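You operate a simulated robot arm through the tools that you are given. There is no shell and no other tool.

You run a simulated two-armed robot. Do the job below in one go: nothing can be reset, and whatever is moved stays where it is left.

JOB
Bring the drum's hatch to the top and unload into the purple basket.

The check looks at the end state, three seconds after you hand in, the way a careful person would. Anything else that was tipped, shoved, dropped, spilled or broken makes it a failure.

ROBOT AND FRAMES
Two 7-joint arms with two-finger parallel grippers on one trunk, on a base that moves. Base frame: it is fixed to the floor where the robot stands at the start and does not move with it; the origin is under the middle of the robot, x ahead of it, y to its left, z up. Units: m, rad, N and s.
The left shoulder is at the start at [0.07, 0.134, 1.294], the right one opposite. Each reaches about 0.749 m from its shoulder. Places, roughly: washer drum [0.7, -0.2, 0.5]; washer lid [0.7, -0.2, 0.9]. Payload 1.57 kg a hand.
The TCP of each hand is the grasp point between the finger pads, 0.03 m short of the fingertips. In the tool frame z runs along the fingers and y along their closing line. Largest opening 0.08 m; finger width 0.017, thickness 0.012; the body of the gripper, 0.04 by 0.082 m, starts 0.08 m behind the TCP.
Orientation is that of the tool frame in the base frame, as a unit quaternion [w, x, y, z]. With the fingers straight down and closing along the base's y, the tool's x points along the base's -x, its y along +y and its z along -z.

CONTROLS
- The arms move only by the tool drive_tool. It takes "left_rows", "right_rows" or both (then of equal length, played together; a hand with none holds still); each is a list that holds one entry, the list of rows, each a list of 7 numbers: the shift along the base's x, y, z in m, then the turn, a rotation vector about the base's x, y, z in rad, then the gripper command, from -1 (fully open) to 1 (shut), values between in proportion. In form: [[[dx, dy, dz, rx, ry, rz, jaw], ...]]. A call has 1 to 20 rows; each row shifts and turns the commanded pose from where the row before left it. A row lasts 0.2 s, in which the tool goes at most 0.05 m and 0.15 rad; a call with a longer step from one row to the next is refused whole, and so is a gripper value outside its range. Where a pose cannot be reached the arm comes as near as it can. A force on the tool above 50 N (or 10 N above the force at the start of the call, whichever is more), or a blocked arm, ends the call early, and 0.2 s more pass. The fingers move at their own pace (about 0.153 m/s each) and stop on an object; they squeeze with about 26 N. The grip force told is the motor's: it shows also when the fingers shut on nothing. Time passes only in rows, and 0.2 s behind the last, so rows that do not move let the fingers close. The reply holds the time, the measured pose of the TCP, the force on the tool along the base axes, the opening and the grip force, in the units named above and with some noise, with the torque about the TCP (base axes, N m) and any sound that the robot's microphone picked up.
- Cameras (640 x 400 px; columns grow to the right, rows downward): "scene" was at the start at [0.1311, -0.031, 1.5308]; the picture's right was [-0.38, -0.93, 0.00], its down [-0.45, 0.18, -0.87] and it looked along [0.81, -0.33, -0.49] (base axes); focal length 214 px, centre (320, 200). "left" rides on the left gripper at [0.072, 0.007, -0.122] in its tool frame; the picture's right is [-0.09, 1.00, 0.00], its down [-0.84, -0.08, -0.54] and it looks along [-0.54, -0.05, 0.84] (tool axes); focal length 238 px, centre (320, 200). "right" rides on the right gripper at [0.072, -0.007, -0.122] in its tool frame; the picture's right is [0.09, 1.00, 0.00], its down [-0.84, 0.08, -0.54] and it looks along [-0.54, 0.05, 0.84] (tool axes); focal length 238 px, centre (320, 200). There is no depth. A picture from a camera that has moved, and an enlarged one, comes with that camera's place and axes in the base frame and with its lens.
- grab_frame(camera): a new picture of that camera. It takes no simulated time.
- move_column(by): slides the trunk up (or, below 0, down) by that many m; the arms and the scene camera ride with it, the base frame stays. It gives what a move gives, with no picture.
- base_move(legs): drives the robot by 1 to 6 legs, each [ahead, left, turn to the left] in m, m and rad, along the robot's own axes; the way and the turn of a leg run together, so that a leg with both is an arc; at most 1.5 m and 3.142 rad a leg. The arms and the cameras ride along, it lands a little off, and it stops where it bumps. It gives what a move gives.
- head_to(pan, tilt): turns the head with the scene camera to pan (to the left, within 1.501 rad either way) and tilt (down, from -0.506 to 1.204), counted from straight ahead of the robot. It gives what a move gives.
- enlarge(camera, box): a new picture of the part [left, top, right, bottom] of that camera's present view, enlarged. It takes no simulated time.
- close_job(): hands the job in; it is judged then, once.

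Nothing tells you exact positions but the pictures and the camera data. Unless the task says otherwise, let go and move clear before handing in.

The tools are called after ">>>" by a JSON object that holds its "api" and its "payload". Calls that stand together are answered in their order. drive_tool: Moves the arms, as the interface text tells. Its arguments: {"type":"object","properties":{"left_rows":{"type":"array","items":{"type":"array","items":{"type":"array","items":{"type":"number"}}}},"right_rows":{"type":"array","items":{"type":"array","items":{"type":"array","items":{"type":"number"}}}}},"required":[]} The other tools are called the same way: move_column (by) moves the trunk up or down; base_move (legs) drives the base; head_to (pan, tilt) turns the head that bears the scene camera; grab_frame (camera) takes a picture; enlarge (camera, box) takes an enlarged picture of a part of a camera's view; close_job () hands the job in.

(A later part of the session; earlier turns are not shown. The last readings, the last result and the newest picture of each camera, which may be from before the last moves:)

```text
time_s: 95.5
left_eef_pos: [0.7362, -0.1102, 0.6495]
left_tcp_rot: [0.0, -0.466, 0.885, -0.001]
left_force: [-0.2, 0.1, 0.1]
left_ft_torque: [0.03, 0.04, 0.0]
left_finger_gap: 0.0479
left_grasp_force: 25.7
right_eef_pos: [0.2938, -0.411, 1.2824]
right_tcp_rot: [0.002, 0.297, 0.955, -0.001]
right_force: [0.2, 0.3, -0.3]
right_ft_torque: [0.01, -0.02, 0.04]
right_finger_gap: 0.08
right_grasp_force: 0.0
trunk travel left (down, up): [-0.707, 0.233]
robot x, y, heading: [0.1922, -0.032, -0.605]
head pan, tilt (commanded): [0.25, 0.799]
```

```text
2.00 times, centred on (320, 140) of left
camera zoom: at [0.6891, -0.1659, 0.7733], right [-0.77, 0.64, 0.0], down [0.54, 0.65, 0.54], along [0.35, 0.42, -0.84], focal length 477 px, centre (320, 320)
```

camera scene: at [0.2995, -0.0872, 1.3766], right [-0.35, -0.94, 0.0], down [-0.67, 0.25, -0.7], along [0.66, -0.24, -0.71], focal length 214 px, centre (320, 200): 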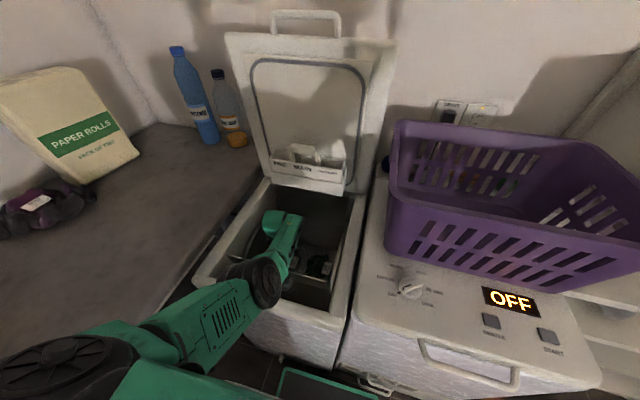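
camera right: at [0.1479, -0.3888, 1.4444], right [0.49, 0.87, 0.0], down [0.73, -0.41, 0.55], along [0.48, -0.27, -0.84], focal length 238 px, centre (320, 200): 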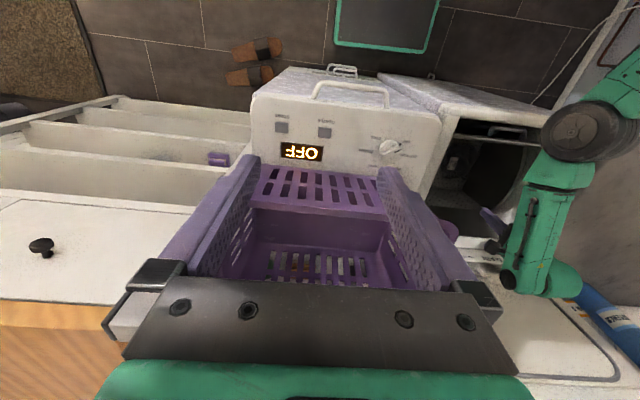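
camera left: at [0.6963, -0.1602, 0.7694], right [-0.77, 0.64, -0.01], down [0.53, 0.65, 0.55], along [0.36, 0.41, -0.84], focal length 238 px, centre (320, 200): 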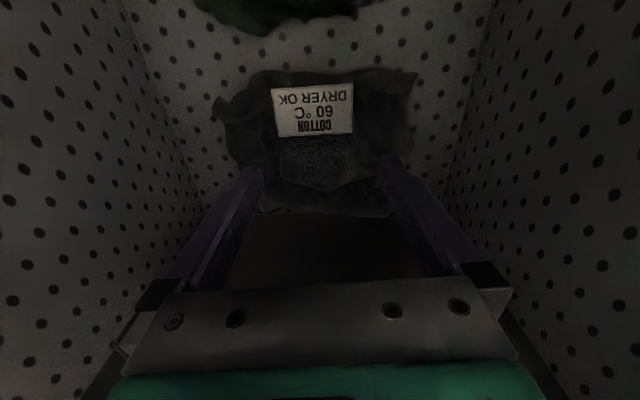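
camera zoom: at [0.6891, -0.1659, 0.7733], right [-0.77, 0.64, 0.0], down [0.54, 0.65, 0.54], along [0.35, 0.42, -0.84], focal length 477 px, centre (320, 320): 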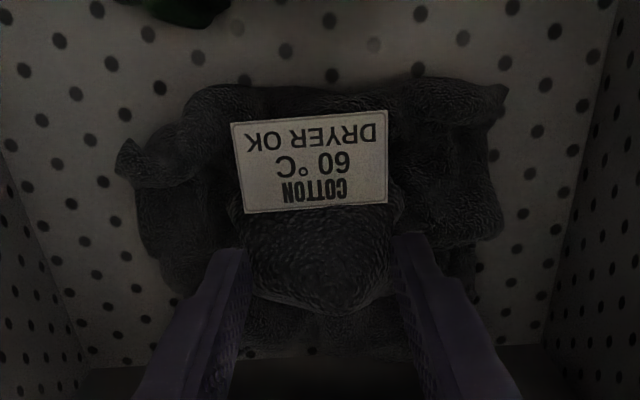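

It holds: the gap stopped at 4.8 cm on the dome with 26 N. I'll lift with the trunk.

>>> {"api": "move_column", "payload": {"by": 0.1}}

>>> {"api": "grab_frame", "payload": {"camera": "left"}}

>>> {"api": "grab_frame", "payload": {"camera": "scene"}}

```text
time_s: 96.8
left_eef_pos: [0.7364, -0.1094, 0.7495]
left_tcp_rot: [-0.001, -0.465, 0.885, -0.002]
left_force: [0.0, -0.7, -1.5]
left_ft_torque: [0.03, 0.02, 0.0]
left_finger_gap: 0.0474
left_grasp_force: 26.2
right_eef_pos: [0.2932, -0.4101, 1.3825]
right_tcp_rot: [0.001, 0.298, 0.955, 0.0]
right_force: [0.6, 0.2, -0.2]
right_ft_torque: [0.01, 0.02, -0.03]
right_finger_gap: 0.0802
right_grasp_force: 0.0
trunk travel left (down, up): [-0.807, 0.133]
robot x, y, heading: [0.1958, -0.0348, -0.604]
head pan, tilt (commanded): [0.25, 0.799]
```

```text
taken
camera left: at [0.6893, -0.166, 0.8735], right [-0.77, 0.64, 0.0], down [0.54, 0.65, 0.54], along [0.35, 0.42, -0.84], focal length 238 px, centre (320, 200)
```

left: 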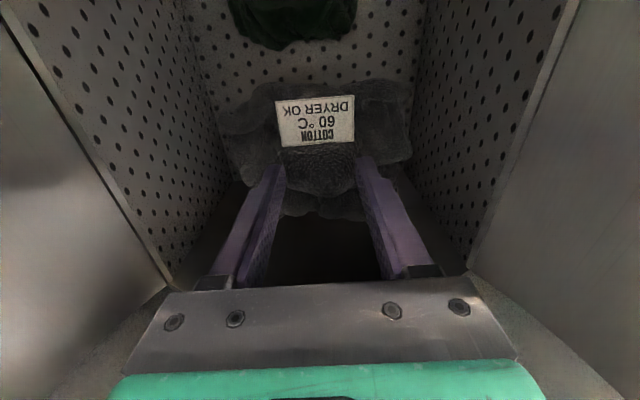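

```text
taken
camera scene: at [0.3054, -0.0881, 1.4455], right [-0.35, -0.94, 0.0], down [-0.67, 0.25, -0.7], along [0.65, -0.24, -0.72], focal length 214 px, centre (320, 200)
```

scene: 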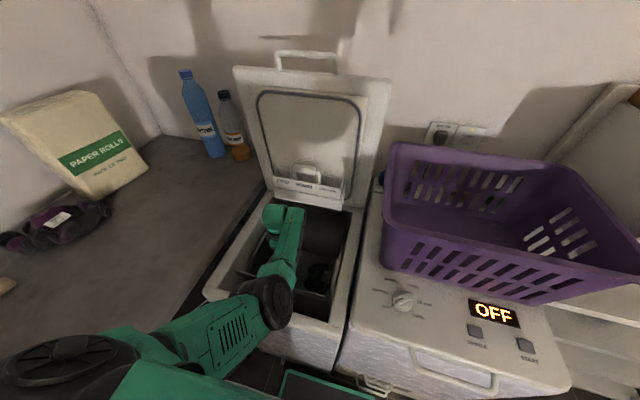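

The dark garment is lifted and hangs securely. I'll raise the trunk fully, then raise the hand to bring it clear of the flaps and rim.

>>> {"api": "move_column", "payload": {"by": 0.13}}

>>> {"api": "drive_tool", "payload": {"left_rows": [[[0, 0, 0.04, 0, 0, 0, 1], [0, 0, 0.04, 0, 0, 0, 1], [0, 0, 0.04, 0, 0, 0, 1], [0, 0, 0.04, 0, 0, 0, 1], [0, 0, 0.04, 0, 0, 0, 1], [0, 0, 0.03, 0, 0, 0, 1]]]}}

>>> {"api": "grab_frame", "payload": {"camera": "scene"}}

>>> {"api": "grab_frame", "payload": {"camera": "left"}}

```text
time_s: 98.4
left_eef_pos: [0.7365, -0.1094, 0.8804]
left_tcp_rot: [0.0, -0.466, 0.885, -0.001]
left_force: [-1.5, 0.2, -1.6]
left_ft_torque: [0.0, 0.0, -0.01]
left_finger_gap: 0.0477
left_grasp_force: 26.0
right_eef_pos: [0.2945, -0.4111, 1.5109]
right_tcp_rot: [0.002, 0.299, 0.954, 0.0]
right_force: [0.5, 0.0, -0.3]
right_ft_torque: [0.02, 0.03, -0.01]
right_finger_gap: 0.08
right_grasp_force: 0.0
trunk travel left (down, up): [-0.937, 0.003]
robot x, y, heading: [0.1898, -0.0358, -0.606]
head pan, tilt (commanded): [0.25, 0.799]
```

```text
time_s: 99.8
left_eef_pos: [0.7379, -0.1077, 1.1124]
left_tcp_rot: [0.002, -0.469, 0.883, 0.0]
left_force: [-0.4, 0.3, -3.1]
left_ft_torque: [0.02, 0.0, -0.02]
left_finger_gap: 0.0476
left_grasp_force: 25.8
right_eef_pos: [0.2941, -0.4103, 1.5109]
right_tcp_rot: [0.001, 0.298, 0.955, 0.0]
right_force: [-0.9, -0.4, 0.1]
right_ft_torque: [0.01, 0.01, -0.02]
right_finger_gap: 0.08
right_grasp_force: 0.1
trunk travel left (down, up): [-0.937, 0.003]
robot x, y, heading: [0.1892, -0.0358, -0.604]
head pan, tilt (commanded): [0.25, 0.799]
```

```text
taken
camera scene: at [0.3049, -0.0884, 1.5756], right [-0.35, -0.94, 0.0], down [-0.67, 0.25, -0.7], along [0.65, -0.24, -0.72], focal length 214 px, centre (320, 200)
```

scene: 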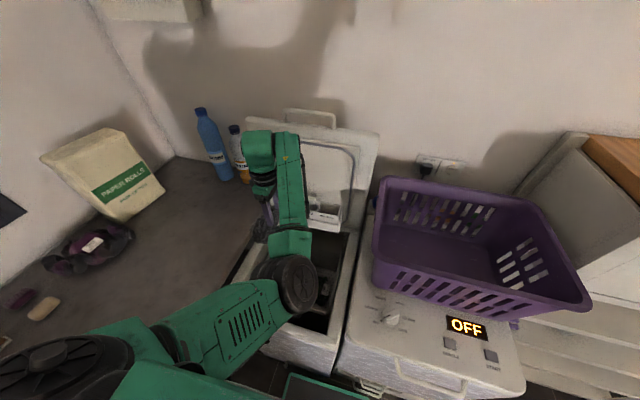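

```text
taken
camera left: at [0.6914, -0.1649, 1.2349], right [-0.77, 0.64, 0.0], down [0.53, 0.65, 0.54], along [0.35, 0.42, -0.84], focal length 238 px, centre (320, 200)
```

left: 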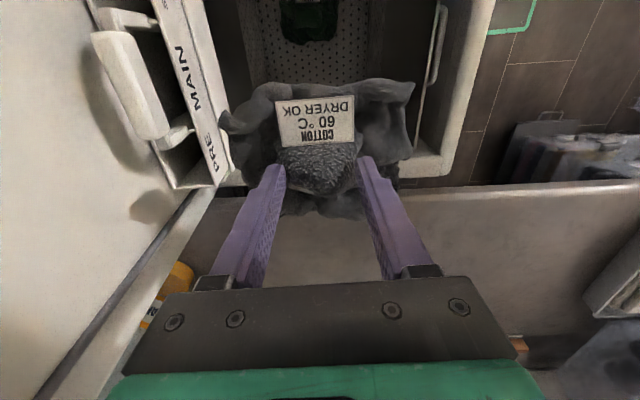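

The garment is clear of the machine. I'll back the base off and raise the hand higher with a slight forward tilt, so the garment will clear the basket's rim (about z 1.11).

>>> {"api": "base_move", "payload": {"legs": [[-0.1, 0, 0]]}}

>>> {"api": "drive_tool", "payload": {"left_rows": [[[0.0165, -0.0114, 0.025, -0.034, -0.0494, 0, 1], [0.0165, -0.0114, 0.025, -0.034, -0.0494, 0, 1], [0.0165, -0.0114, 0.025, -0.034, -0.0494, 0, 1], [0.0165, -0.0114, 0.025, -0.034, -0.0494, 0, 1], [0.0165, -0.0114, 0.025, -0.034, -0.0494, 0, 1], [0, 0, 0.02, -0.034, -0.0494, 0, 1]]]}}

>>> {"api": "grab_frame", "payload": {"camera": "scene"}}

>>> {"api": "grab_frame", "payload": {"camera": "left"}}

```text
time_s: 101.0
left_eef_pos: [0.6642, -0.0568, 1.1089]
left_tcp_rot: [0.0, -0.468, 0.884, 0.002]
left_force: [0.6, -1.0, -2.9]
left_ft_torque: [0.03, 0.05, 0.0]
left_finger_gap: 0.0475
left_grasp_force: 25.6
right_eef_pos: [0.2223, -0.3603, 1.5096]
right_tcp_rot: [-0.002, 0.299, 0.954, 0.001]
right_force: [0.7, -0.3, 0.2]
right_ft_torque: [0.05, 0.07, 0.0]
right_finger_gap: 0.0798
right_grasp_force: 0.2
trunk travel left (down, up): [-0.937, 0.003]
robot x, y, heading: [0.1098, 0.0195, -0.607]
head pan, tilt (commanded): [0.25, 0.799]
```

```text
time_s: 102.3
left_eef_pos: [0.7416, -0.1088, 1.2565]
left_tcp_rot: [0.085, -0.46, 0.869, -0.159]
left_force: [0.2, -0.4, -2.3]
left_ft_torque: [0.0, 0.03, 0.0]
left_finger_gap: 0.0475
left_grasp_force: 26.1
right_eef_pos: [0.2133, -0.3543, 1.5126]
right_tcp_rot: [0.001, 0.299, 0.954, 0.0]
right_force: [0.0, 1.3, 0.5]
right_ft_torque: [0.0, 0.0, 0.01]
right_finger_gap: 0.0799
right_grasp_force: 0.0
trunk travel left (down, up): [-0.937, 0.003]
robot x, y, heading: [0.1124, 0.017, -0.602]
head pan, tilt (commanded): [0.25, 0.799]
```

```text
taken
camera scene: at [0.2245, -0.0325, 1.5755], right [-0.35, -0.94, 0.0], down [-0.67, 0.25, -0.7], along [0.65, -0.24, -0.72], focal length 214 px, centre (320, 200)
```

scene: 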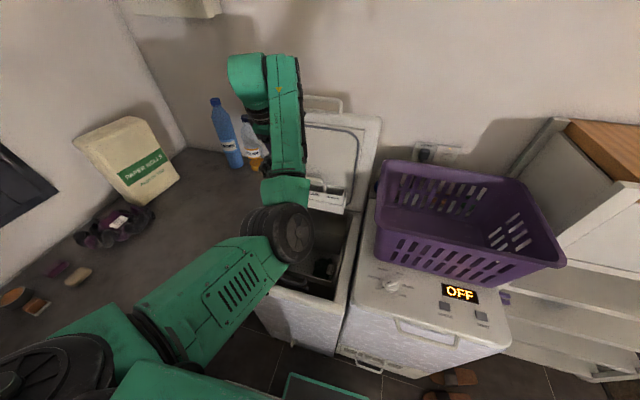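

```text
taken
camera left: at [0.6581, -0.1417, 1.3694], right [-0.72, 0.6, -0.35], down [0.37, 0.76, 0.53], along [0.59, 0.25, -0.77], focal length 238 px, centre (320, 200)
```

left: 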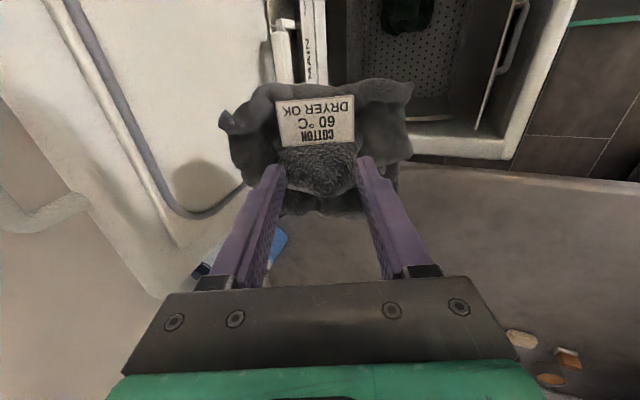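

The garment hangs about 4 cm above the basket's rim height. I'll strafe right to bring it over toward the basket.

>>> {"api": "base_move", "payload": {"legs": [[0, -0.15, 0]]}}

>>> {"api": "grab_frame", "payload": {"camera": "scene"}}

>>> {"api": "grab_frame", "payload": {"camera": "right"}}

```text
time_s: 103.7
left_eef_pos: [0.6585, -0.2291, 1.2551]
left_tcp_rot: [0.083, -0.461, 0.869, -0.16]
left_force: [0.1, 0.6, -2.3]
left_ft_torque: [0.0, 0.03, 0.03]
left_finger_gap: 0.0476
left_grasp_force: 26.6
right_eef_pos: [0.1314, -0.4738, 1.5125]
right_tcp_rot: [0.0, 0.299, 0.954, -0.001]
right_force: [0.2, -0.4, -1.2]
right_ft_torque: [0.0, 0.0, 0.04]
right_finger_gap: 0.0802
right_grasp_force: 0.0
trunk travel left (down, up): [-0.937, 0.003]
robot x, y, heading: [0.0278, -0.1005, -0.606]
head pan, tilt (commanded): [0.25, 0.799]
```

```text
taken
camera scene: at [0.1423, -0.1508, 1.5755], right [-0.35, -0.94, 0.0], down [-0.67, 0.25, -0.7], along [0.65, -0.24, -0.72], focal length 214 px, centre (320, 200)
```

scene: 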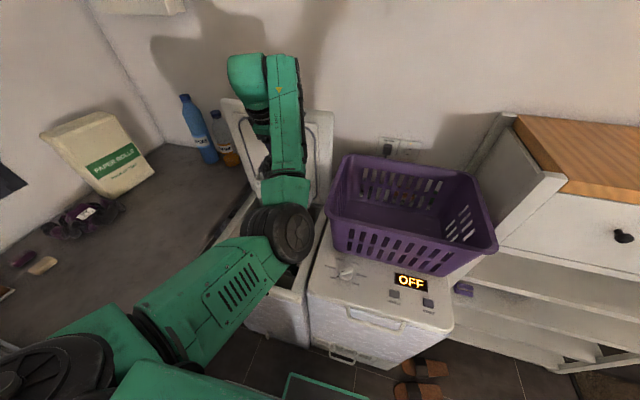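

```text
taken
camera right: at [0.0685, -0.4363, 1.6351], right [0.49, 0.87, 0.0], down [0.73, -0.41, 0.54], along [0.47, -0.27, -0.84], focal length 238 px, centre (320, 200)
```

right: 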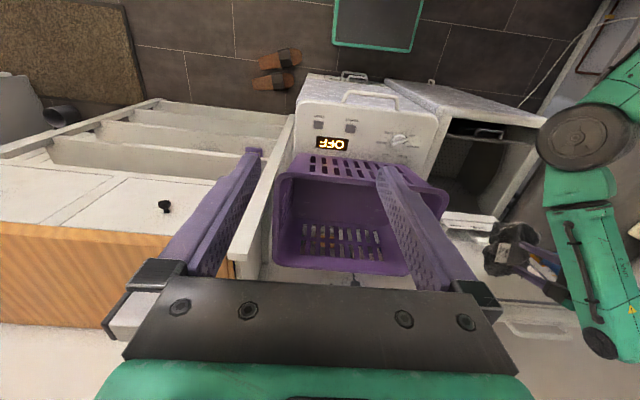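

The basket's rim spans about f 0.57–0.89 and s −0.40 to 0.04. I'll strafe a bit further and then move the hand over its left half.

>>> {"api": "base_move", "payload": {"legs": [[0, -0.16, 0]]}}

>>> {"api": "drive_tool", "payload": {"left_rows": [[[-0.005, -0.0388, 0, 0, 0, 0, 1], [-0.005, -0.0388, 0, 0, 0, 0, 1], [-0.005, -0.0388, 0, 0, 0, 0, 1]]]}}

>>> {"api": "grab_frame", "payload": {"camera": "scene"}}

>>> {"api": "grab_frame", "payload": {"camera": "left"}}

>>> {"api": "grab_frame", "payload": {"camera": "right"}}

```text
time_s: 105.1
left_eef_pos: [0.5665, -0.3563, 1.2562]
left_tcp_rot: [0.085, -0.462, 0.868, -0.161]
left_force: [-0.7, -0.1, -2.1]
left_ft_torque: [-0.01, 0.04, -0.01]
left_finger_gap: 0.0474
left_grasp_force: 26.0
right_eef_pos: [0.0418, -0.6054, 1.5126]
right_tcp_rot: [0.0, 0.298, 0.955, -0.001]
right_force: [-0.2, 0.3, 0.5]
right_ft_torque: [-0.01, 0.05, 0.03]
right_finger_gap: 0.0799
right_grasp_force: 0.0
trunk travel left (down, up): [-0.937, 0.003]
robot x, y, heading: [-0.0656, -0.2316, -0.606]
head pan, tilt (commanded): [0.25, 0.799]
```

```text
time_s: 105.9
left_eef_pos: [0.5522, -0.4783, 1.257]
left_tcp_rot: [0.086, -0.461, 0.869, -0.159]
left_force: [0.0, 0.4, -3.4]
left_ft_torque: [0.05, 0.02, 0.01]
left_finger_gap: 0.0478
left_grasp_force: 26.2
right_eef_pos: [0.0383, -0.6098, 1.5118]
right_tcp_rot: [0.001, 0.297, 0.955, 0.002]
right_force: [-0.1, -0.6, 0.3]
right_ft_torque: [0.0, 0.02, 0.0]
right_finger_gap: 0.0801
right_grasp_force: 0.0
trunk travel left (down, up): [-0.937, 0.003]
robot x, y, heading: [-0.0604, -0.2302, -0.596]
head pan, tilt (commanded): [0.25, 0.799]
```

```text
taken
camera scene: at [0.0488, -0.2871, 1.5755], right [-0.35, -0.94, 0.0], down [-0.67, 0.25, -0.7], along [0.65, -0.24, -0.72], focal length 214 px, centre (320, 200)
```

scene: 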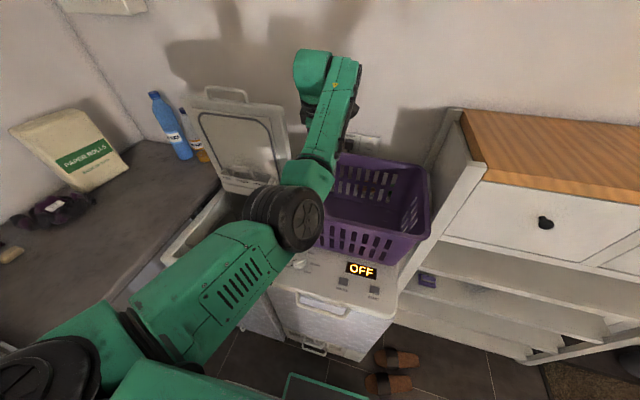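

```text
taken
camera left: at [0.4683, -0.5114, 1.3698], right [-0.72, 0.6, -0.35], down [0.37, 0.76, 0.54], along [0.59, 0.26, -0.77], focal length 238 px, centre (320, 200)
```

left: 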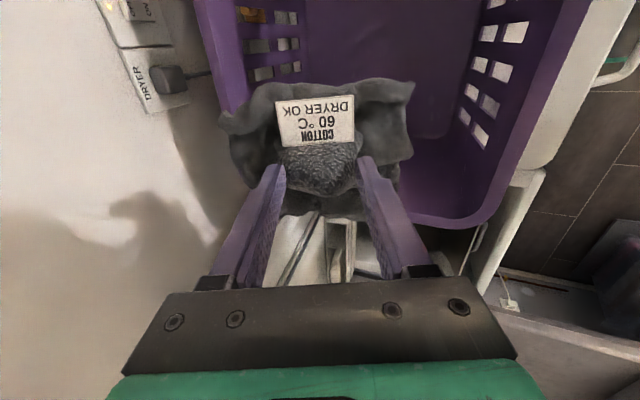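

```text
taken
camera right: at [-0.0243, -0.5728, 1.634], right [0.49, 0.87, 0.0], down [0.73, -0.41, 0.54], along [0.47, -0.26, -0.84], focal length 238 px, centre (320, 200)
```

right: 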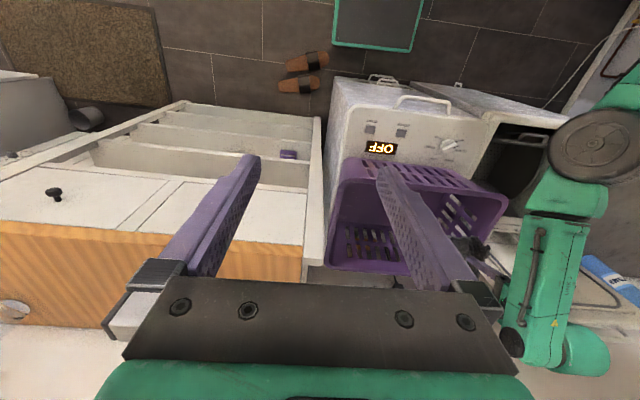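

The garment is over the basket's left half. I'll shift slightly toward the middle, lower it into the basket and release it near the bottom.

>>> {"api": "drive_tool", "payload": {"left_rows": [[[-0.0392, -0.0215, 0, 0, 0, 0, 1], [0, 0, -0.045, 0, 0, 0, 1], [0, 0, -0.045, 0, 0, 0, 1], [0, 0, -0.045, 0, 0, 0, 1], [0, 0, -0.04, 0, 0, 0, 1]]]}}

>>> {"api": "grab_frame", "payload": {"camera": "scene"}}

>>> {"api": "grab_frame", "payload": {"camera": "left"}}

```text
time_s: 107.1
left_eef_pos: [0.5138, -0.497, 1.0824]
left_tcp_rot: [0.088, -0.465, 0.867, -0.16]
left_force: [0.6, -0.1, -2.2]
left_ft_torque: [0.0, 0.06, 0.03]
left_finger_gap: 0.0475
left_grasp_force: 25.9
right_eef_pos: [0.0379, -0.609, 1.5114]
right_tcp_rot: [0.001, 0.297, 0.955, 0.001]
right_force: [-0.1, -0.2, 1.0]
right_ft_torque: [-0.03, 0.0, 0.01]
right_finger_gap: 0.08
right_grasp_force: 0.0
trunk travel left (down, up): [-0.937, 0.003]
robot x, y, heading: [-0.0665, -0.2362, -0.603]
head pan, tilt (commanded): [0.25, 0.799]
```

```text
taken
camera scene: at [0.0489, -0.2863, 1.5756], right [-0.35, -0.94, 0.0], down [-0.67, 0.25, -0.7], along [0.65, -0.24, -0.72], focal length 214 px, centre (320, 200)
```

scene: 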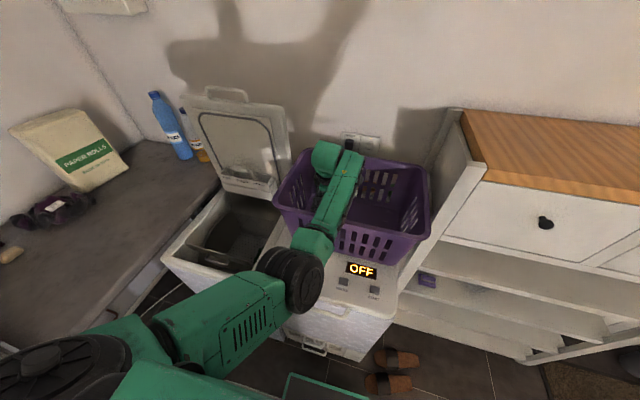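

```text
taken
camera left: at [0.4324, -0.53, 1.1957], right [-0.72, 0.59, -0.36], down [0.36, 0.76, 0.54], along [0.59, 0.26, -0.76], focal length 238 px, centre (320, 200)
```

left: 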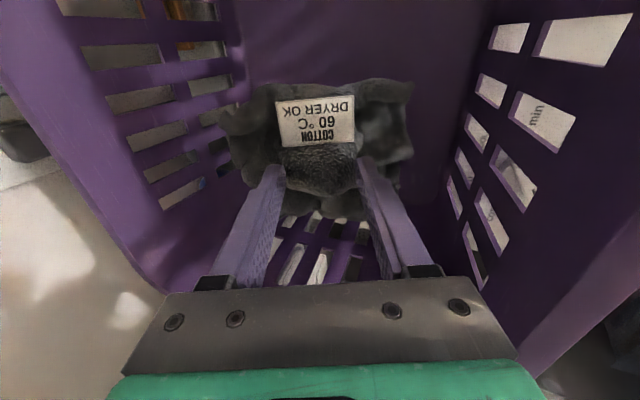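

>>> {"api": "drive_tool", "payload": {"left_rows": [[[0, 0, -0.02, 0, 0, 0, 1], [0, 0, -0.02, 0, 0, 0, 1], [0, 0, 0, 0, 0, 0, 1]]]}}

>>> {"api": "enlarge", "payload": {"camera": "scene", "box": [230, 120, 450, 320]}}

```text
time_s: 107.9
left_eef_pos: [0.5111, -0.4993, 1.0401]
left_tcp_rot: [0.085, -0.461, 0.869, -0.158]
left_force: [0.4, -1.6, -1.7]
left_ft_torque: [0.06, 0.07, -0.03]
left_finger_gap: 0.0476
left_grasp_force: 25.9
right_eef_pos: [0.039, -0.6085, 1.5114]
right_tcp_rot: [0.0, 0.297, 0.955, 0.0]
right_force: [0.5, -0.1, 0.1]
right_ft_torque: [0.03, -0.01, -0.02]
right_finger_gap: 0.0798
right_grasp_force: 0.1
trunk travel left (down, up): [-0.937, 0.003]
robot x, y, heading: [-0.065, -0.235, -0.601]
head pan, tilt (commanded): [0.25, 0.799]
```

```text
2.00 times, centred on (340, 220) of scene
camera zoom: at [0.0488, -0.2861, 1.5756], right [-0.35, -0.94, 0.0], down [-0.67, 0.25, -0.7], along [0.65, -0.24, -0.72], focal length 429 px, centre (280, 160)
```

zoom: 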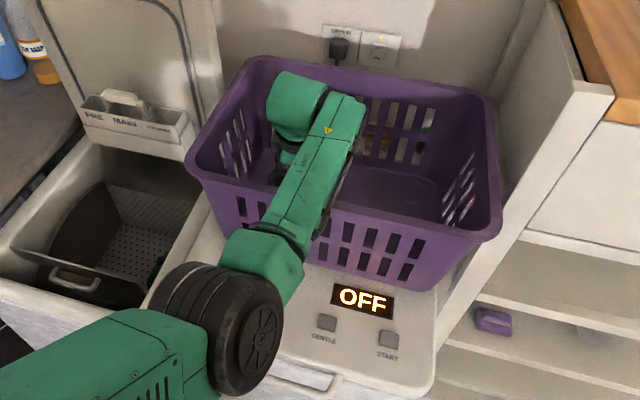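

The garment is close to the basket floor and nothing has shifted. I'll release it and lift the hand straight out.

>>> {"api": "drive_tool", "payload": {"left_rows": [[[0, 0, 0, 0, 0, 0, 0], [0, 0, 0, 0, 0, 0, -0.7], [0, 0, 0, 0, 0, 0, -0.7], [-0.0085, 0.0058, 0.03, 0, 0, 0, -0.7], [-0.0085, 0.0058, 0.04, 0, 0, 0, -0.7], [0, 0, 0.045, 0, 0, 0, -0.7], [0, 0, 0.045, 0, 0, 0, -0.7], [0, 0, 0.04, 0, 0, 0, -0.7]]]}}

>>> {"api": "grab_frame", "payload": {"camera": "left"}}

>>> {"api": "grab_frame", "payload": {"camera": "scene"}}

```text
time_s: 109.7
left_eef_pos: [0.4923, -0.489, 1.2433]
left_tcp_rot: [0.084, -0.461, 0.869, -0.159]
left_force: [0.0, -0.3, 0.4]
left_ft_torque: [0.02, 0.01, -0.01]
left_finger_gap: 0.0681
left_grasp_force: 0.1
right_eef_pos: [0.037, -0.6071, 1.512]
right_tcp_rot: [0.002, 0.298, 0.955, 0.0]
right_force: [-0.2, -0.2, 0.6]
right_ft_torque: [0.01, -0.02, -0.01]
right_finger_gap: 0.08
right_grasp_force: 0.0
trunk travel left (down, up): [-0.937, 0.003]
robot x, y, heading: [-0.0649, -0.2299, -0.6]
head pan, tilt (commanded): [0.25, 0.799]
```

```text
taken
camera left: at [0.4093, -0.5201, 1.3556], right [-0.72, 0.6, -0.35], down [0.37, 0.76, 0.53], along [0.59, 0.25, -0.77], focal length 238 px, centre (320, 200)
```

left: 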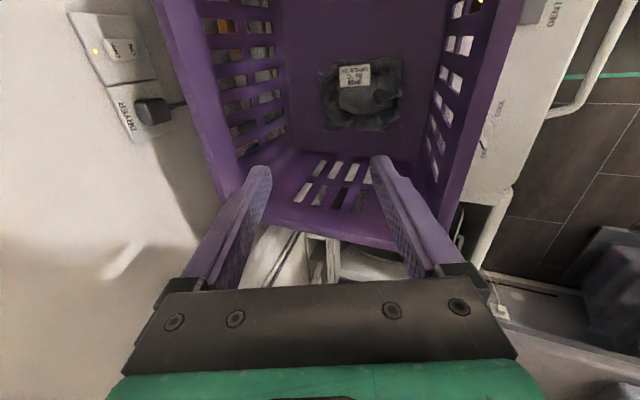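

```text
taken
camera scene: at [0.0472, -0.2855, 1.5757], right [-0.35, -0.94, 0.0], down [-0.67, 0.25, -0.7], along [0.65, -0.24, -0.72], focal length 214 px, centre (320, 200)
```

scene: 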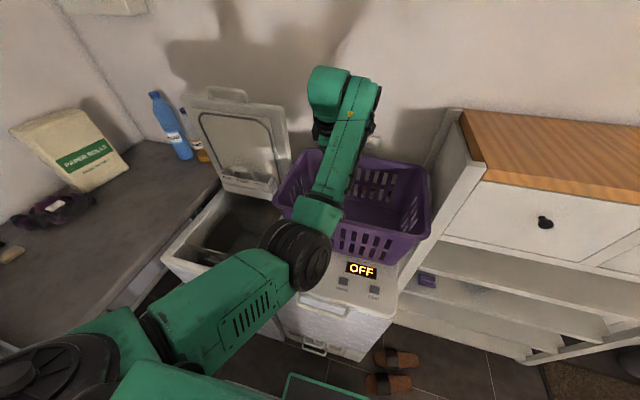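

The dark garment lies in the basket. Now I'll strafe back in front of the washer for the green one.

>>> {"api": "base_move", "payload": {"legs": [[0, 0.31, 0]]}}

>>> {"api": "drive_tool", "payload": {"left_rows": [[[0, 0, -0.03, 0.0511, 0.0741, 0, -0.6], [0, 0, -0.03, 0.0511, 0.0741, 0, -0.6], [0, 0, -0.03, 0.0511, 0.0741, 0, -0.6], [0, 0, -0.03, 0.0511, 0.0741, 0, -0.6]]]}}

>>> {"api": "grab_frame", "payload": {"camera": "left"}}

>>> {"api": "grab_frame", "payload": {"camera": "scene"}}

```text
time_s: 111.8
left_eef_pos: [0.6691, -0.2327, 1.2433]
left_tcp_rot: [0.086, -0.462, 0.868, -0.158]
left_force: [-0.3, 0.1, -0.2]
left_ft_torque: [0.03, -0.01, 0.03]
left_finger_gap: 0.0677
left_grasp_force: 0.2
right_eef_pos: [0.2139, -0.3526, 1.5091]
right_tcp_rot: [0.002, 0.297, 0.955, 0.001]
right_force: [-0.6, -0.3, -0.8]
right_ft_torque: [0.04, -0.04, -0.03]
right_finger_gap: 0.0798
right_grasp_force: 0.1
trunk travel left (down, up): [-0.937, 0.003]
robot x, y, heading: [0.1111, 0.0267, -0.603]
head pan, tilt (commanded): [0.25, 0.799]
```

```text
time_s: 112.8
left_eef_pos: [0.6698, -0.235, 1.1301]
left_tcp_rot: [0.006, -0.462, 0.887, -0.009]
left_force: [-0.2, -0.1, 0.4]
left_ft_torque: [-0.01, -0.01, -0.04]
left_finger_gap: 0.0642
left_grasp_force: 0.1
left hand out of reach, approached as far as the arm can: row 4
right_eef_pos: [0.2169, -0.3488, 1.511]
right_tcp_rot: [0.001, 0.298, 0.955, 0.0]
right_force: [-0.7, -0.7, -0.6]
right_ft_torque: [0.01, -0.02, 0.03]
right_finger_gap: 0.0799
right_grasp_force: 0.1
trunk travel left (down, up): [-0.937, 0.003]
robot x, y, heading: [0.1105, 0.0216, -0.605]
head pan, tilt (commanded): [0.25, 0.799]
```

```text
taken
camera left: at [0.6198, -0.2886, 1.2516], right [-0.76, 0.65, -0.02], down [0.53, 0.65, 0.54], along [0.37, 0.4, -0.84], focal length 238 px, centre (320, 200)
```

left: 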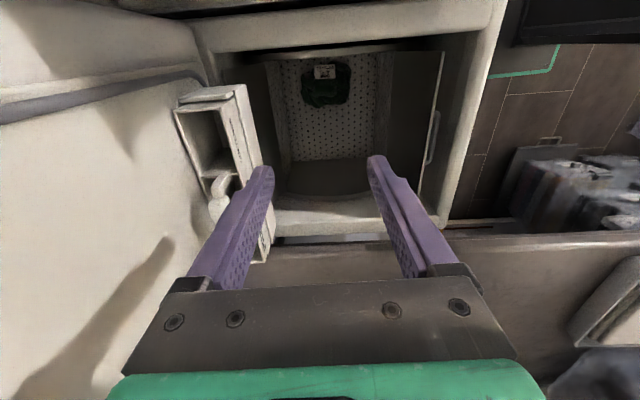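

```text
taken
camera scene: at [0.2272, -0.0272, 1.5755], right [-0.35, -0.94, 0.0], down [-0.67, 0.25, -0.7], along [0.65, -0.24, -0.72], focal length 214 px, centre (320, 200)
```

scene: 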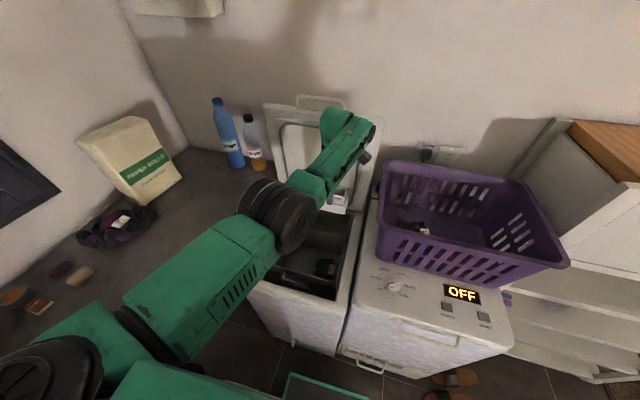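

Only the green garment remains in view in the drum. I'll zoom in to locate its dome.

>>> {"api": "enlarge", "payload": {"camera": "left", "box": [260, 40, 400, 180]}}

```text
2.86 times, centred on (330, 110) of left
camera zoom: at [0.6198, -0.2886, 1.2516], right [-0.76, 0.65, -0.02], down [0.53, 0.65, 0.54], along [0.37, 0.4, -0.84], focal length 681 px, centre (291, 457)
```

zoom: 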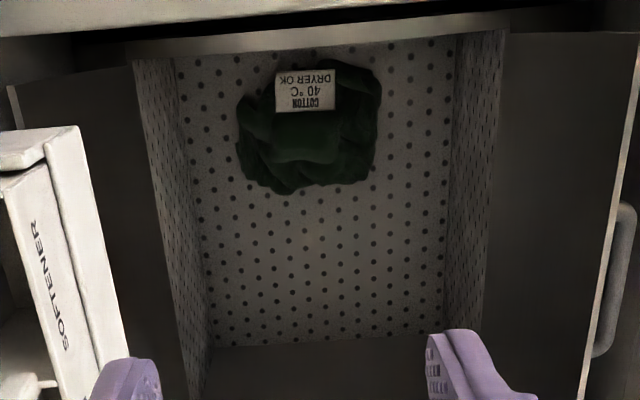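

The green dome is near f 0.69, s 0.204. In the present orientation the wrist camera would hit the hatch's side edge, so I'll turn the hand to about −45°, which puts the camera toward the middle of the opening.

>>> {"api": "drive_tool", "payload": {"left_rows": [[[-0.002, 0.0014, 0, 0, 0, -0.13, -0.6], [-0.002, 0.0014, 0, 0, 0, -0.13, -0.6], [-0.002, 0.0014, 0, 0, 0, -0.13, -0.6], [-0.002, 0.0014, 0, 0, 0, -0.13, -0.6], [-0.002, 0.0014, 0, 0, 0, -0.13, -0.6], [-0.002, 0.0014, 0, 0, 0, -0.13, -0.6]]]}}

>>> {"api": "grab_frame", "payload": {"camera": "scene"}}

```text
time_s: 114.2
left_eef_pos: [0.6578, -0.2245, 1.1282]
left_tcp_rot: [0.002, -0.097, 0.995, 0.0]
left_force: [0.1, 0.8, -0.2]
left_ft_torque: [0.01, 0.05, 0.02]
left_finger_gap: 0.0642
left_grasp_force: 0.0
right_eef_pos: [0.216, -0.3497, 1.5107]
right_tcp_rot: [0.001, 0.297, 0.955, 0.0]
right_force: [-0.2, 0.5, 0.1]
right_ft_torque: [-0.01, -0.03, -0.03]
right_finger_gap: 0.0799
right_grasp_force: 0.1
trunk travel left (down, up): [-0.937, 0.003]
robot x, y, heading: [0.11, 0.0239, -0.604]
head pan, tilt (commanded): [0.25, 0.799]
```

```text
taken
camera scene: at [0.226, -0.0276, 1.5756], right [-0.35, -0.94, 0.0], down [-0.67, 0.25, -0.7], along [0.65, -0.24, -0.72], focal length 214 px, centre (320, 200)
```

scene: 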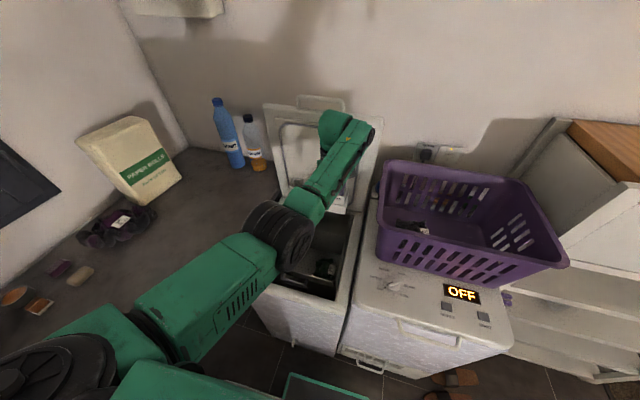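

>>> {"api": "drive_tool", "payload": {"left_rows": [[[0, 0, 0, 0, 0, -0.13, -0.6], [0, 0, 0, 0, 0, -0.13, -0.6], [0, 0, 0, 0, 0, -0.13, -0.6], [0, 0, 0, 0, 0, -0.13, -0.6], [0, 0, 0, 0, 0, -0.13, -0.6], [0, 0, 0, 0, 0, -0.13, -0.6], [0, 0, 0, 0, 0, -0.13, -0.6], [0, 0, 0, 0, 0, -0.13, -0.6], [0, 0, 0, 0, 0, -0.13, -0.6], [0, 0, 0, 0, 0, -0.13, -0.6], [0, 0, 0, 0, 0, -0.13, -0.6], [0, 0, 0, 0, 0, -0.13, -0.6]]]}}

>>> {"api": "grab_frame", "payload": {"camera": "scene"}}

>>> {"api": "grab_frame", "payload": {"camera": "left"}}

```text
time_s: 116.8
left_eef_pos: [0.6565, -0.2247, 1.1279]
left_tcp_rot: [0.001, 0.631, 0.776, -0.002]
left_force: [-0.1, 0.3, -0.1]
left_ft_torque: [-0.01, -0.01, 0.03]
left_finger_gap: 0.0642
left_grasp_force: 0.0
right_eef_pos: [0.2165, -0.3509, 1.5102]
right_tcp_rot: [0.002, 0.297, 0.955, 0.0]
right_force: [-0.2, 0.5, 0.9]
right_ft_torque: [-0.02, 0.03, -0.03]
right_finger_gap: 0.0799
right_grasp_force: 0.1
trunk travel left (down, up): [-0.937, 0.003]
robot x, y, heading: [0.1135, 0.0236, -0.605]
head pan, tilt (commanded): [0.25, 0.799]
```

```text
taken
camera scene: at [0.226, -0.0276, 1.5756], right [-0.35, -0.94, 0.0], down [-0.67, 0.25, -0.7], along [0.65, -0.24, -0.72], focal length 214 px, centre (320, 200)
```

scene: 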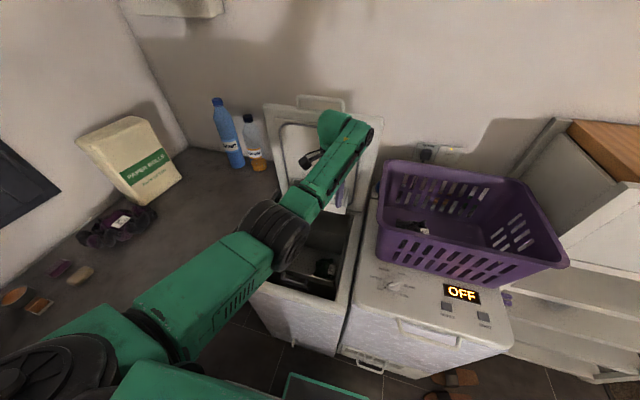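

```text
taken
camera left: at [0.6482, -0.1541, 1.2504], right [0.99, 0.11, 0.0], down [0.09, -0.83, 0.55], along [0.06, -0.54, -0.84], focal length 238 px, centre (320, 200)
```

left: 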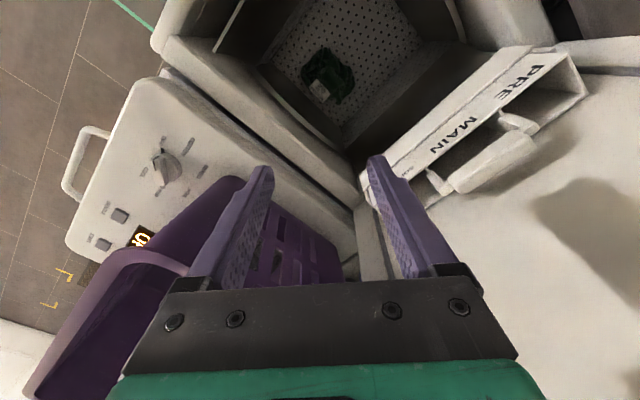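

>>> {"api": "enlarge", "payload": {"camera": "left", "box": [240, 20, 420, 150]}}

```text
3.08 times, centred on (330, 85) of left
camera zoom: at [0.6482, -0.1541, 1.2504], right [0.99, 0.11, 0.0], down [0.09, -0.83, 0.55], along [0.06, -0.54, -0.84], focal length 733 px, centre (289, 554)
```

zoom: 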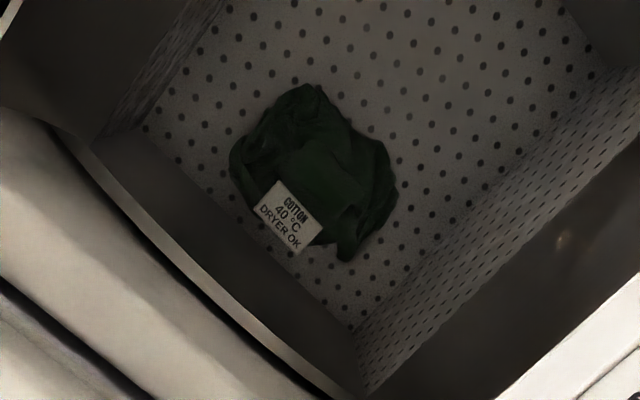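

I have the green garment at about f 0.687, s 0.21. I'll draw the hand back and drive the base in, as I did for the first one.

>>> {"api": "drive_tool", "payload": {"left_rows": [[[-0.024, 0.0166, -0.015, 0, 0, 0, -0.6], [-0.024, 0.0166, -0.015, 0, 0, 0, -0.6], [-0.024, 0.0166, -0.01, 0, 0, 0, -0.6]]]}}

>>> {"api": "base_move", "payload": {"legs": [[0.1, -0.02, 0]]}}

>>> {"api": "grab_frame", "payload": {"camera": "scene"}}

>>> {"api": "grab_frame", "payload": {"camera": "left"}}

```text
time_s: 117.8
left_eef_pos: [0.62, -0.1492, 1.0964]
left_tcp_rot: [0.012, 0.608, 0.793, 0.025]
left_force: [-0.3, 0.6, -0.2]
left_ft_torque: [0.01, -0.01, 0.01]
left_finger_gap: 0.064
left_grasp_force: 0.1
right_eef_pos: [0.2178, -0.3508, 1.5109]
right_tcp_rot: [0.001, 0.298, 0.955, 0.001]
right_force: [-0.3, 0.4, 0.6]
right_ft_torque: [0.0, 0.01, 0.0]
right_finger_gap: 0.0802
right_grasp_force: 0.0
trunk travel left (down, up): [-0.937, 0.003]
robot x, y, heading: [0.1119, 0.0269, -0.603]
head pan, tilt (commanded): [0.25, 0.799]
stopped in row 3 (left hand): the arm was blocked; the commanded pose is now the measured one
```

```text
time_s: 119.0
left_eef_pos: [0.6841, -0.2201, 1.0981]
left_tcp_rot: [0.016, 0.608, 0.793, 0.026]
left_force: [0.5, 0.5, -1.4]
left_ft_torque: [-0.01, -0.01, -0.01]
left_finger_gap: 0.064
left_grasp_force: 0.0
right_eef_pos: [0.2811, -0.4167, 1.5128]
right_tcp_rot: [0.005, 0.297, 0.955, -0.001]
right_force: [-0.7, 0.4, 1.4]
right_ft_torque: [-0.02, -0.03, 0.02]
right_finger_gap: 0.0801
right_grasp_force: 0.1
trunk travel left (down, up): [-0.937, 0.003]
robot x, y, heading: [0.1839, -0.0488, -0.601]
head pan, tilt (commanded): [0.25, 0.799]
```

```text
taken
camera scene: at [0.2902, -0.0943, 1.5764], right [-0.35, -0.94, 0.0], down [-0.67, 0.24, -0.7], along [0.66, -0.24, -0.71], focal length 214 px, centre (320, 200)
```

scene: 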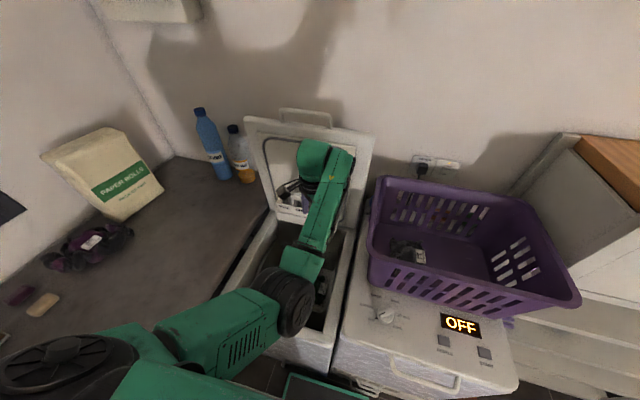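

```text
taken
camera left: at [0.664, -0.1517, 1.2221], right [0.98, 0.17, 0.06], down [0.11, -0.84, 0.53], along [0.14, -0.52, -0.84], focal length 238 px, centre (320, 200)
```

left: 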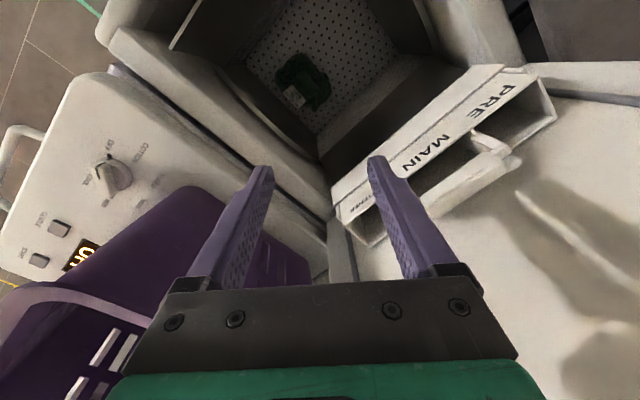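

The hand is right above the green garment. I'll lower it with the arm first, then take a close look.

>>> {"api": "drive_tool", "payload": {"left_rows": [[[0.002, -0.0014, -0.04, 0, 0, 0, -0.6], [0, 0, -0.042, 0, 0, 0, -0.6], [0, 0, -0.042, 0, 0, 0, -0.6], [0, 0, -0.042, 0, 0, 0, -0.6], [0, 0, -0.042, 0, 0, 0, -0.6], [0, 0, -0.03, 0, 0, 0, -0.6]]]}}

>>> {"api": "grab_frame", "payload": {"camera": "scene"}}

>>> {"api": "grab_frame", "payload": {"camera": "left"}}

```text
time_s: 120.4
left_eef_pos: [0.6921, -0.2256, 0.8578]
left_tcp_rot: [0.014, 0.608, 0.793, 0.026]
left_force: [-0.1, 0.1, -0.5]
left_ft_torque: [-0.02, -0.01, -0.01]
left_finger_gap: 0.0639
left_grasp_force: 0.0
right_eef_pos: [0.2872, -0.4232, 1.5108]
right_tcp_rot: [0.002, 0.297, 0.955, 0.0]
right_force: [-0.4, 0.4, 1.4]
right_ft_torque: [-0.01, -0.01, -0.04]
right_finger_gap: 0.0802
right_grasp_force: 0.0
trunk travel left (down, up): [-0.937, 0.003]
robot x, y, heading: [0.1816, -0.0467, -0.603]
head pan, tilt (commanded): [0.25, 0.799]
```

```text
taken
camera scene: at [0.2973, -0.1012, 1.5756], right [-0.35, -0.94, 0.0], down [-0.67, 0.25, -0.7], along [0.65, -0.24, -0.72], focal length 214 px, centre (320, 200)
```

scene: 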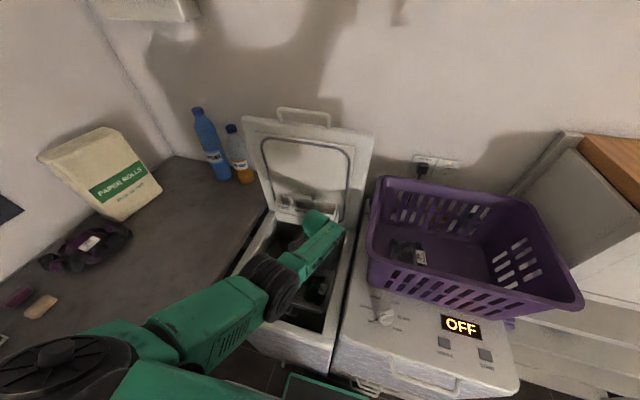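

```text
taken
camera left: at [0.6722, -0.1585, 0.9806], right [0.98, 0.17, 0.06], down [0.11, -0.84, 0.53], along [0.14, -0.51, -0.85], focal length 238 px, centre (320, 200)
```

left: 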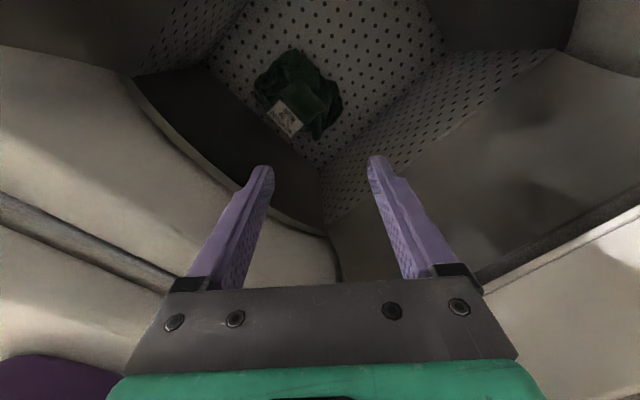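

>>> {"api": "enlarge", "payload": {"camera": "left", "box": [220, 20, 400, 180]}}

```text
2.50 times, centred on (310, 100) of left
camera zoom: at [0.6722, -0.1585, 0.9806], right [0.98, 0.17, 0.06], down [0.11, -0.84, 0.53], along [0.14, -0.51, -0.85], focal length 596 px, centre (345, 450)
```

zoom: 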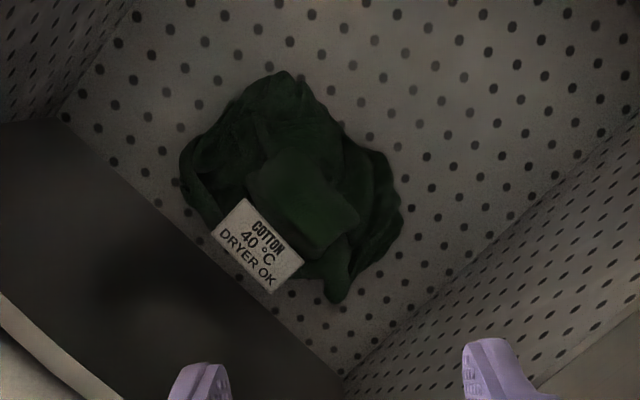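

The green dome is longer front-to-back (about 7 cm) than sideways (about 4 cm), so closing sideways is better. I'll turn the hand to yaw 0 and centre it at f 0.687, s 0.203.

>>> {"api": "drive_tool", "payload": {"left_rows": [[[-0.0018, 0.0004, 0, 0, 0, 0.118, -0.6], [-0.0018, 0.0004, 0, 0, 0, 0.118, -0.6], [-0.0018, 0.0004, 0, 0, 0, 0.118, -0.6], [-0.0018, 0.0004, 0, 0, 0, 0.118, -0.6], [-0.0018, 0.0004, 0, 0, 0, 0.118, -0.6], [-0.0018, 0.0004, 0, 0, 0, 0.118, -0.6], [0, 0, 0, 0, 0, 0, -0.6]]]}}

>>> {"api": "grab_frame", "payload": {"camera": "left"}}

>>> {"api": "enlarge", "payload": {"camera": "left", "box": [220, 20, 420, 180]}}

>>> {"api": "grab_frame", "payload": {"camera": "scene"}}

```text
time_s: 122.0
left_eef_pos: [0.68, -0.2228, 0.8573]
left_tcp_rot: [0.003, 0.295, 0.955, 0.028]
left_force: [0.1, 0.4, -0.7]
left_ft_torque: [0.01, -0.02, -0.03]
left_finger_gap: 0.0642
left_grasp_force: 0.1
right_eef_pos: [0.2861, -0.4241, 1.5118]
right_tcp_rot: [0.003, 0.297, 0.955, 0.001]
right_force: [-0.6, 0.3, -0.4]
right_ft_torque: [0.01, -0.01, 0.01]
right_finger_gap: 0.08
right_grasp_force: 0.1
trunk travel left (down, up): [-0.937, 0.003]
robot x, y, heading: [0.18, -0.0506, -0.603]
head pan, tilt (commanded): [0.25, 0.799]
```

```text
taken
camera left: at [0.6203, -0.1842, 0.9814], right [0.64, 0.77, 0.06], down [0.63, -0.56, 0.53], along [0.44, -0.3, -0.85], focal length 238 px, centre (320, 200)
```

left: 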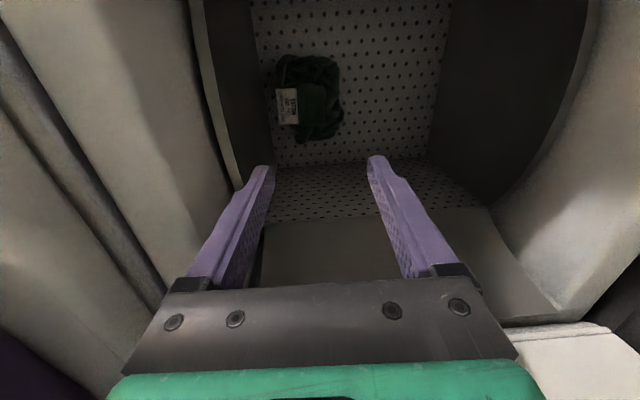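

```text
2.50 times, centred on (320, 100) of left
camera zoom: at [0.6203, -0.1842, 0.9814], right [0.64, 0.77, 0.06], down [0.63, -0.56, 0.53], along [0.44, -0.3, -0.85], focal length 596 px, centre (320, 450)
```

zoom: 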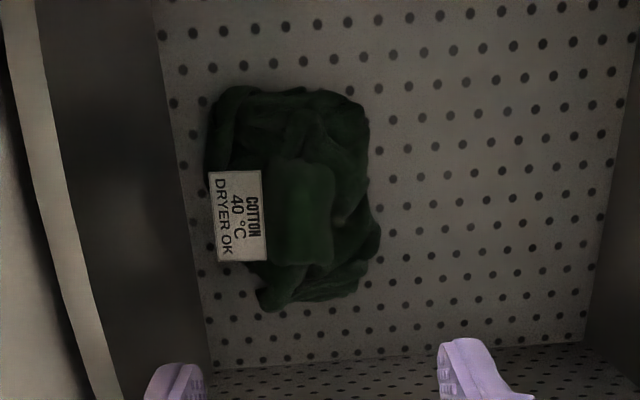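

```text
taken
camera scene: at [0.2968, -0.1009, 1.5756], right [-0.35, -0.94, 0.0], down [-0.67, 0.25, -0.7], along [0.65, -0.24, -0.72], focal length 214 px, centre (320, 200)
```

scene: 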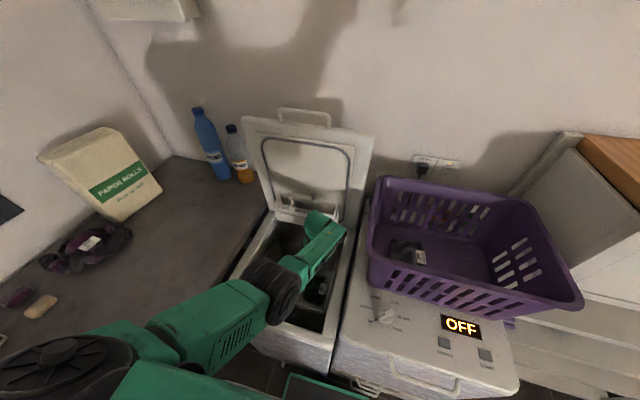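

The hand is now centred on the dome (4 cm wide sideways). I'll lower with the trunk in stages.

>>> {"api": "move_column", "payload": {"by": -0.15}}

>>> {"api": "drive_tool", "payload": {"left_rows": [[[0, 0, -0.012, 0, 0, 0, -0.6], [0, 0, -0.01, 0, 0, 0, -0.6], [0, 0, 0, 0, 0, 0, -0.6]]]}}

>>> {"api": "grab_frame", "payload": {"camera": "left"}}

>>> {"api": "grab_frame", "payload": {"camera": "scene"}}

```text
time_s: 123.8
left_eef_pos: [0.6792, -0.2234, 0.7078]
left_tcp_rot: [0.003, 0.297, 0.955, 0.027]
left_force: [0.4, -0.3, 0.3]
left_ft_torque: [-0.03, -0.06, 0.0]
left_finger_gap: 0.064
left_grasp_force: 0.0
right_eef_pos: [0.2868, -0.4226, 1.3629]
right_tcp_rot: [0.002, 0.298, 0.955, -0.001]
right_force: [1.1, 0.1, -0.3]
right_ft_torque: [-0.02, -0.01, 0.0]
right_finger_gap: 0.0799
right_grasp_force: 0.1
trunk travel left (down, up): [-0.787, 0.153]
robot x, y, heading: [0.1869, -0.0451, -0.601]
head pan, tilt (commanded): [0.25, 0.799]
```

```text
time_s: 124.6
left_eef_pos: [0.686, -0.2345, 0.7013]
left_tcp_rot: [0.018, 0.297, 0.954, 0.019]
left_force: [0.8, 0.2, -0.1]
left_ft_torque: [0.0, -0.02, -0.02]
left_finger_gap: 0.064
left_grasp_force: 0.0
left hand out of reach, approached as far as the arm can: row 2
right_eef_pos: [0.2858, -0.4231, 1.3615]
right_tcp_rot: [0.002, 0.297, 0.955, 0.001]
right_force: [-0.3, -0.1, 0.8]
right_ft_torque: [-0.02, 0.01, 0.0]
right_finger_gap: 0.0798
right_grasp_force: 0.2
trunk travel left (down, up): [-0.787, 0.153]
robot x, y, heading: [0.1847, -0.0495, -0.602]
head pan, tilt (commanded): [0.25, 0.799]
```

```text
taken
camera left: at [0.6249, -0.1917, 0.8232], right [0.64, 0.77, 0.05], down [0.62, -0.55, 0.56], along [0.45, -0.33, -0.83], focal length 238 px, centre (320, 200)
```

left: 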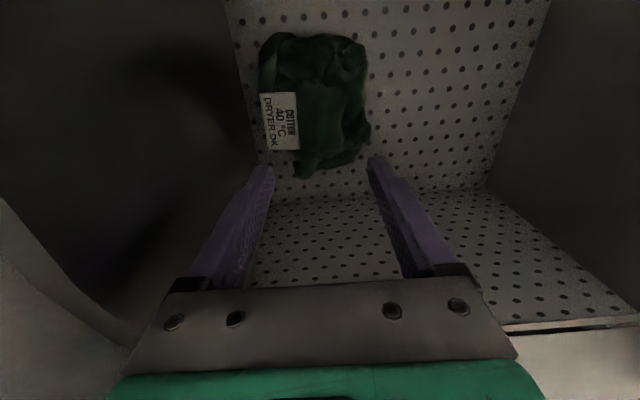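

```text
taken
camera scene: at [0.2965, -0.1008, 1.4257], right [-0.35, -0.94, 0.0], down [-0.67, 0.25, -0.7], along [0.65, -0.24, -0.72], focal length 214 px, centre (320, 200)
```

scene: 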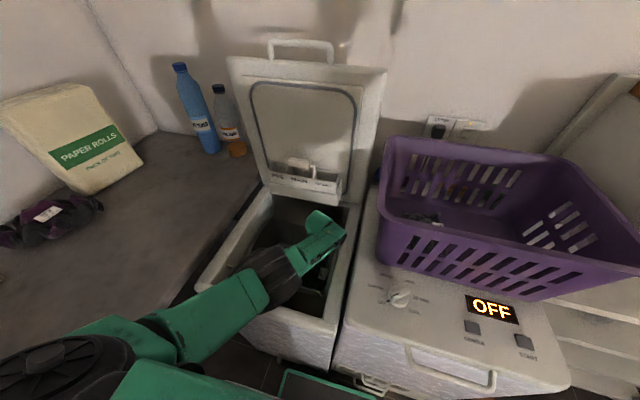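

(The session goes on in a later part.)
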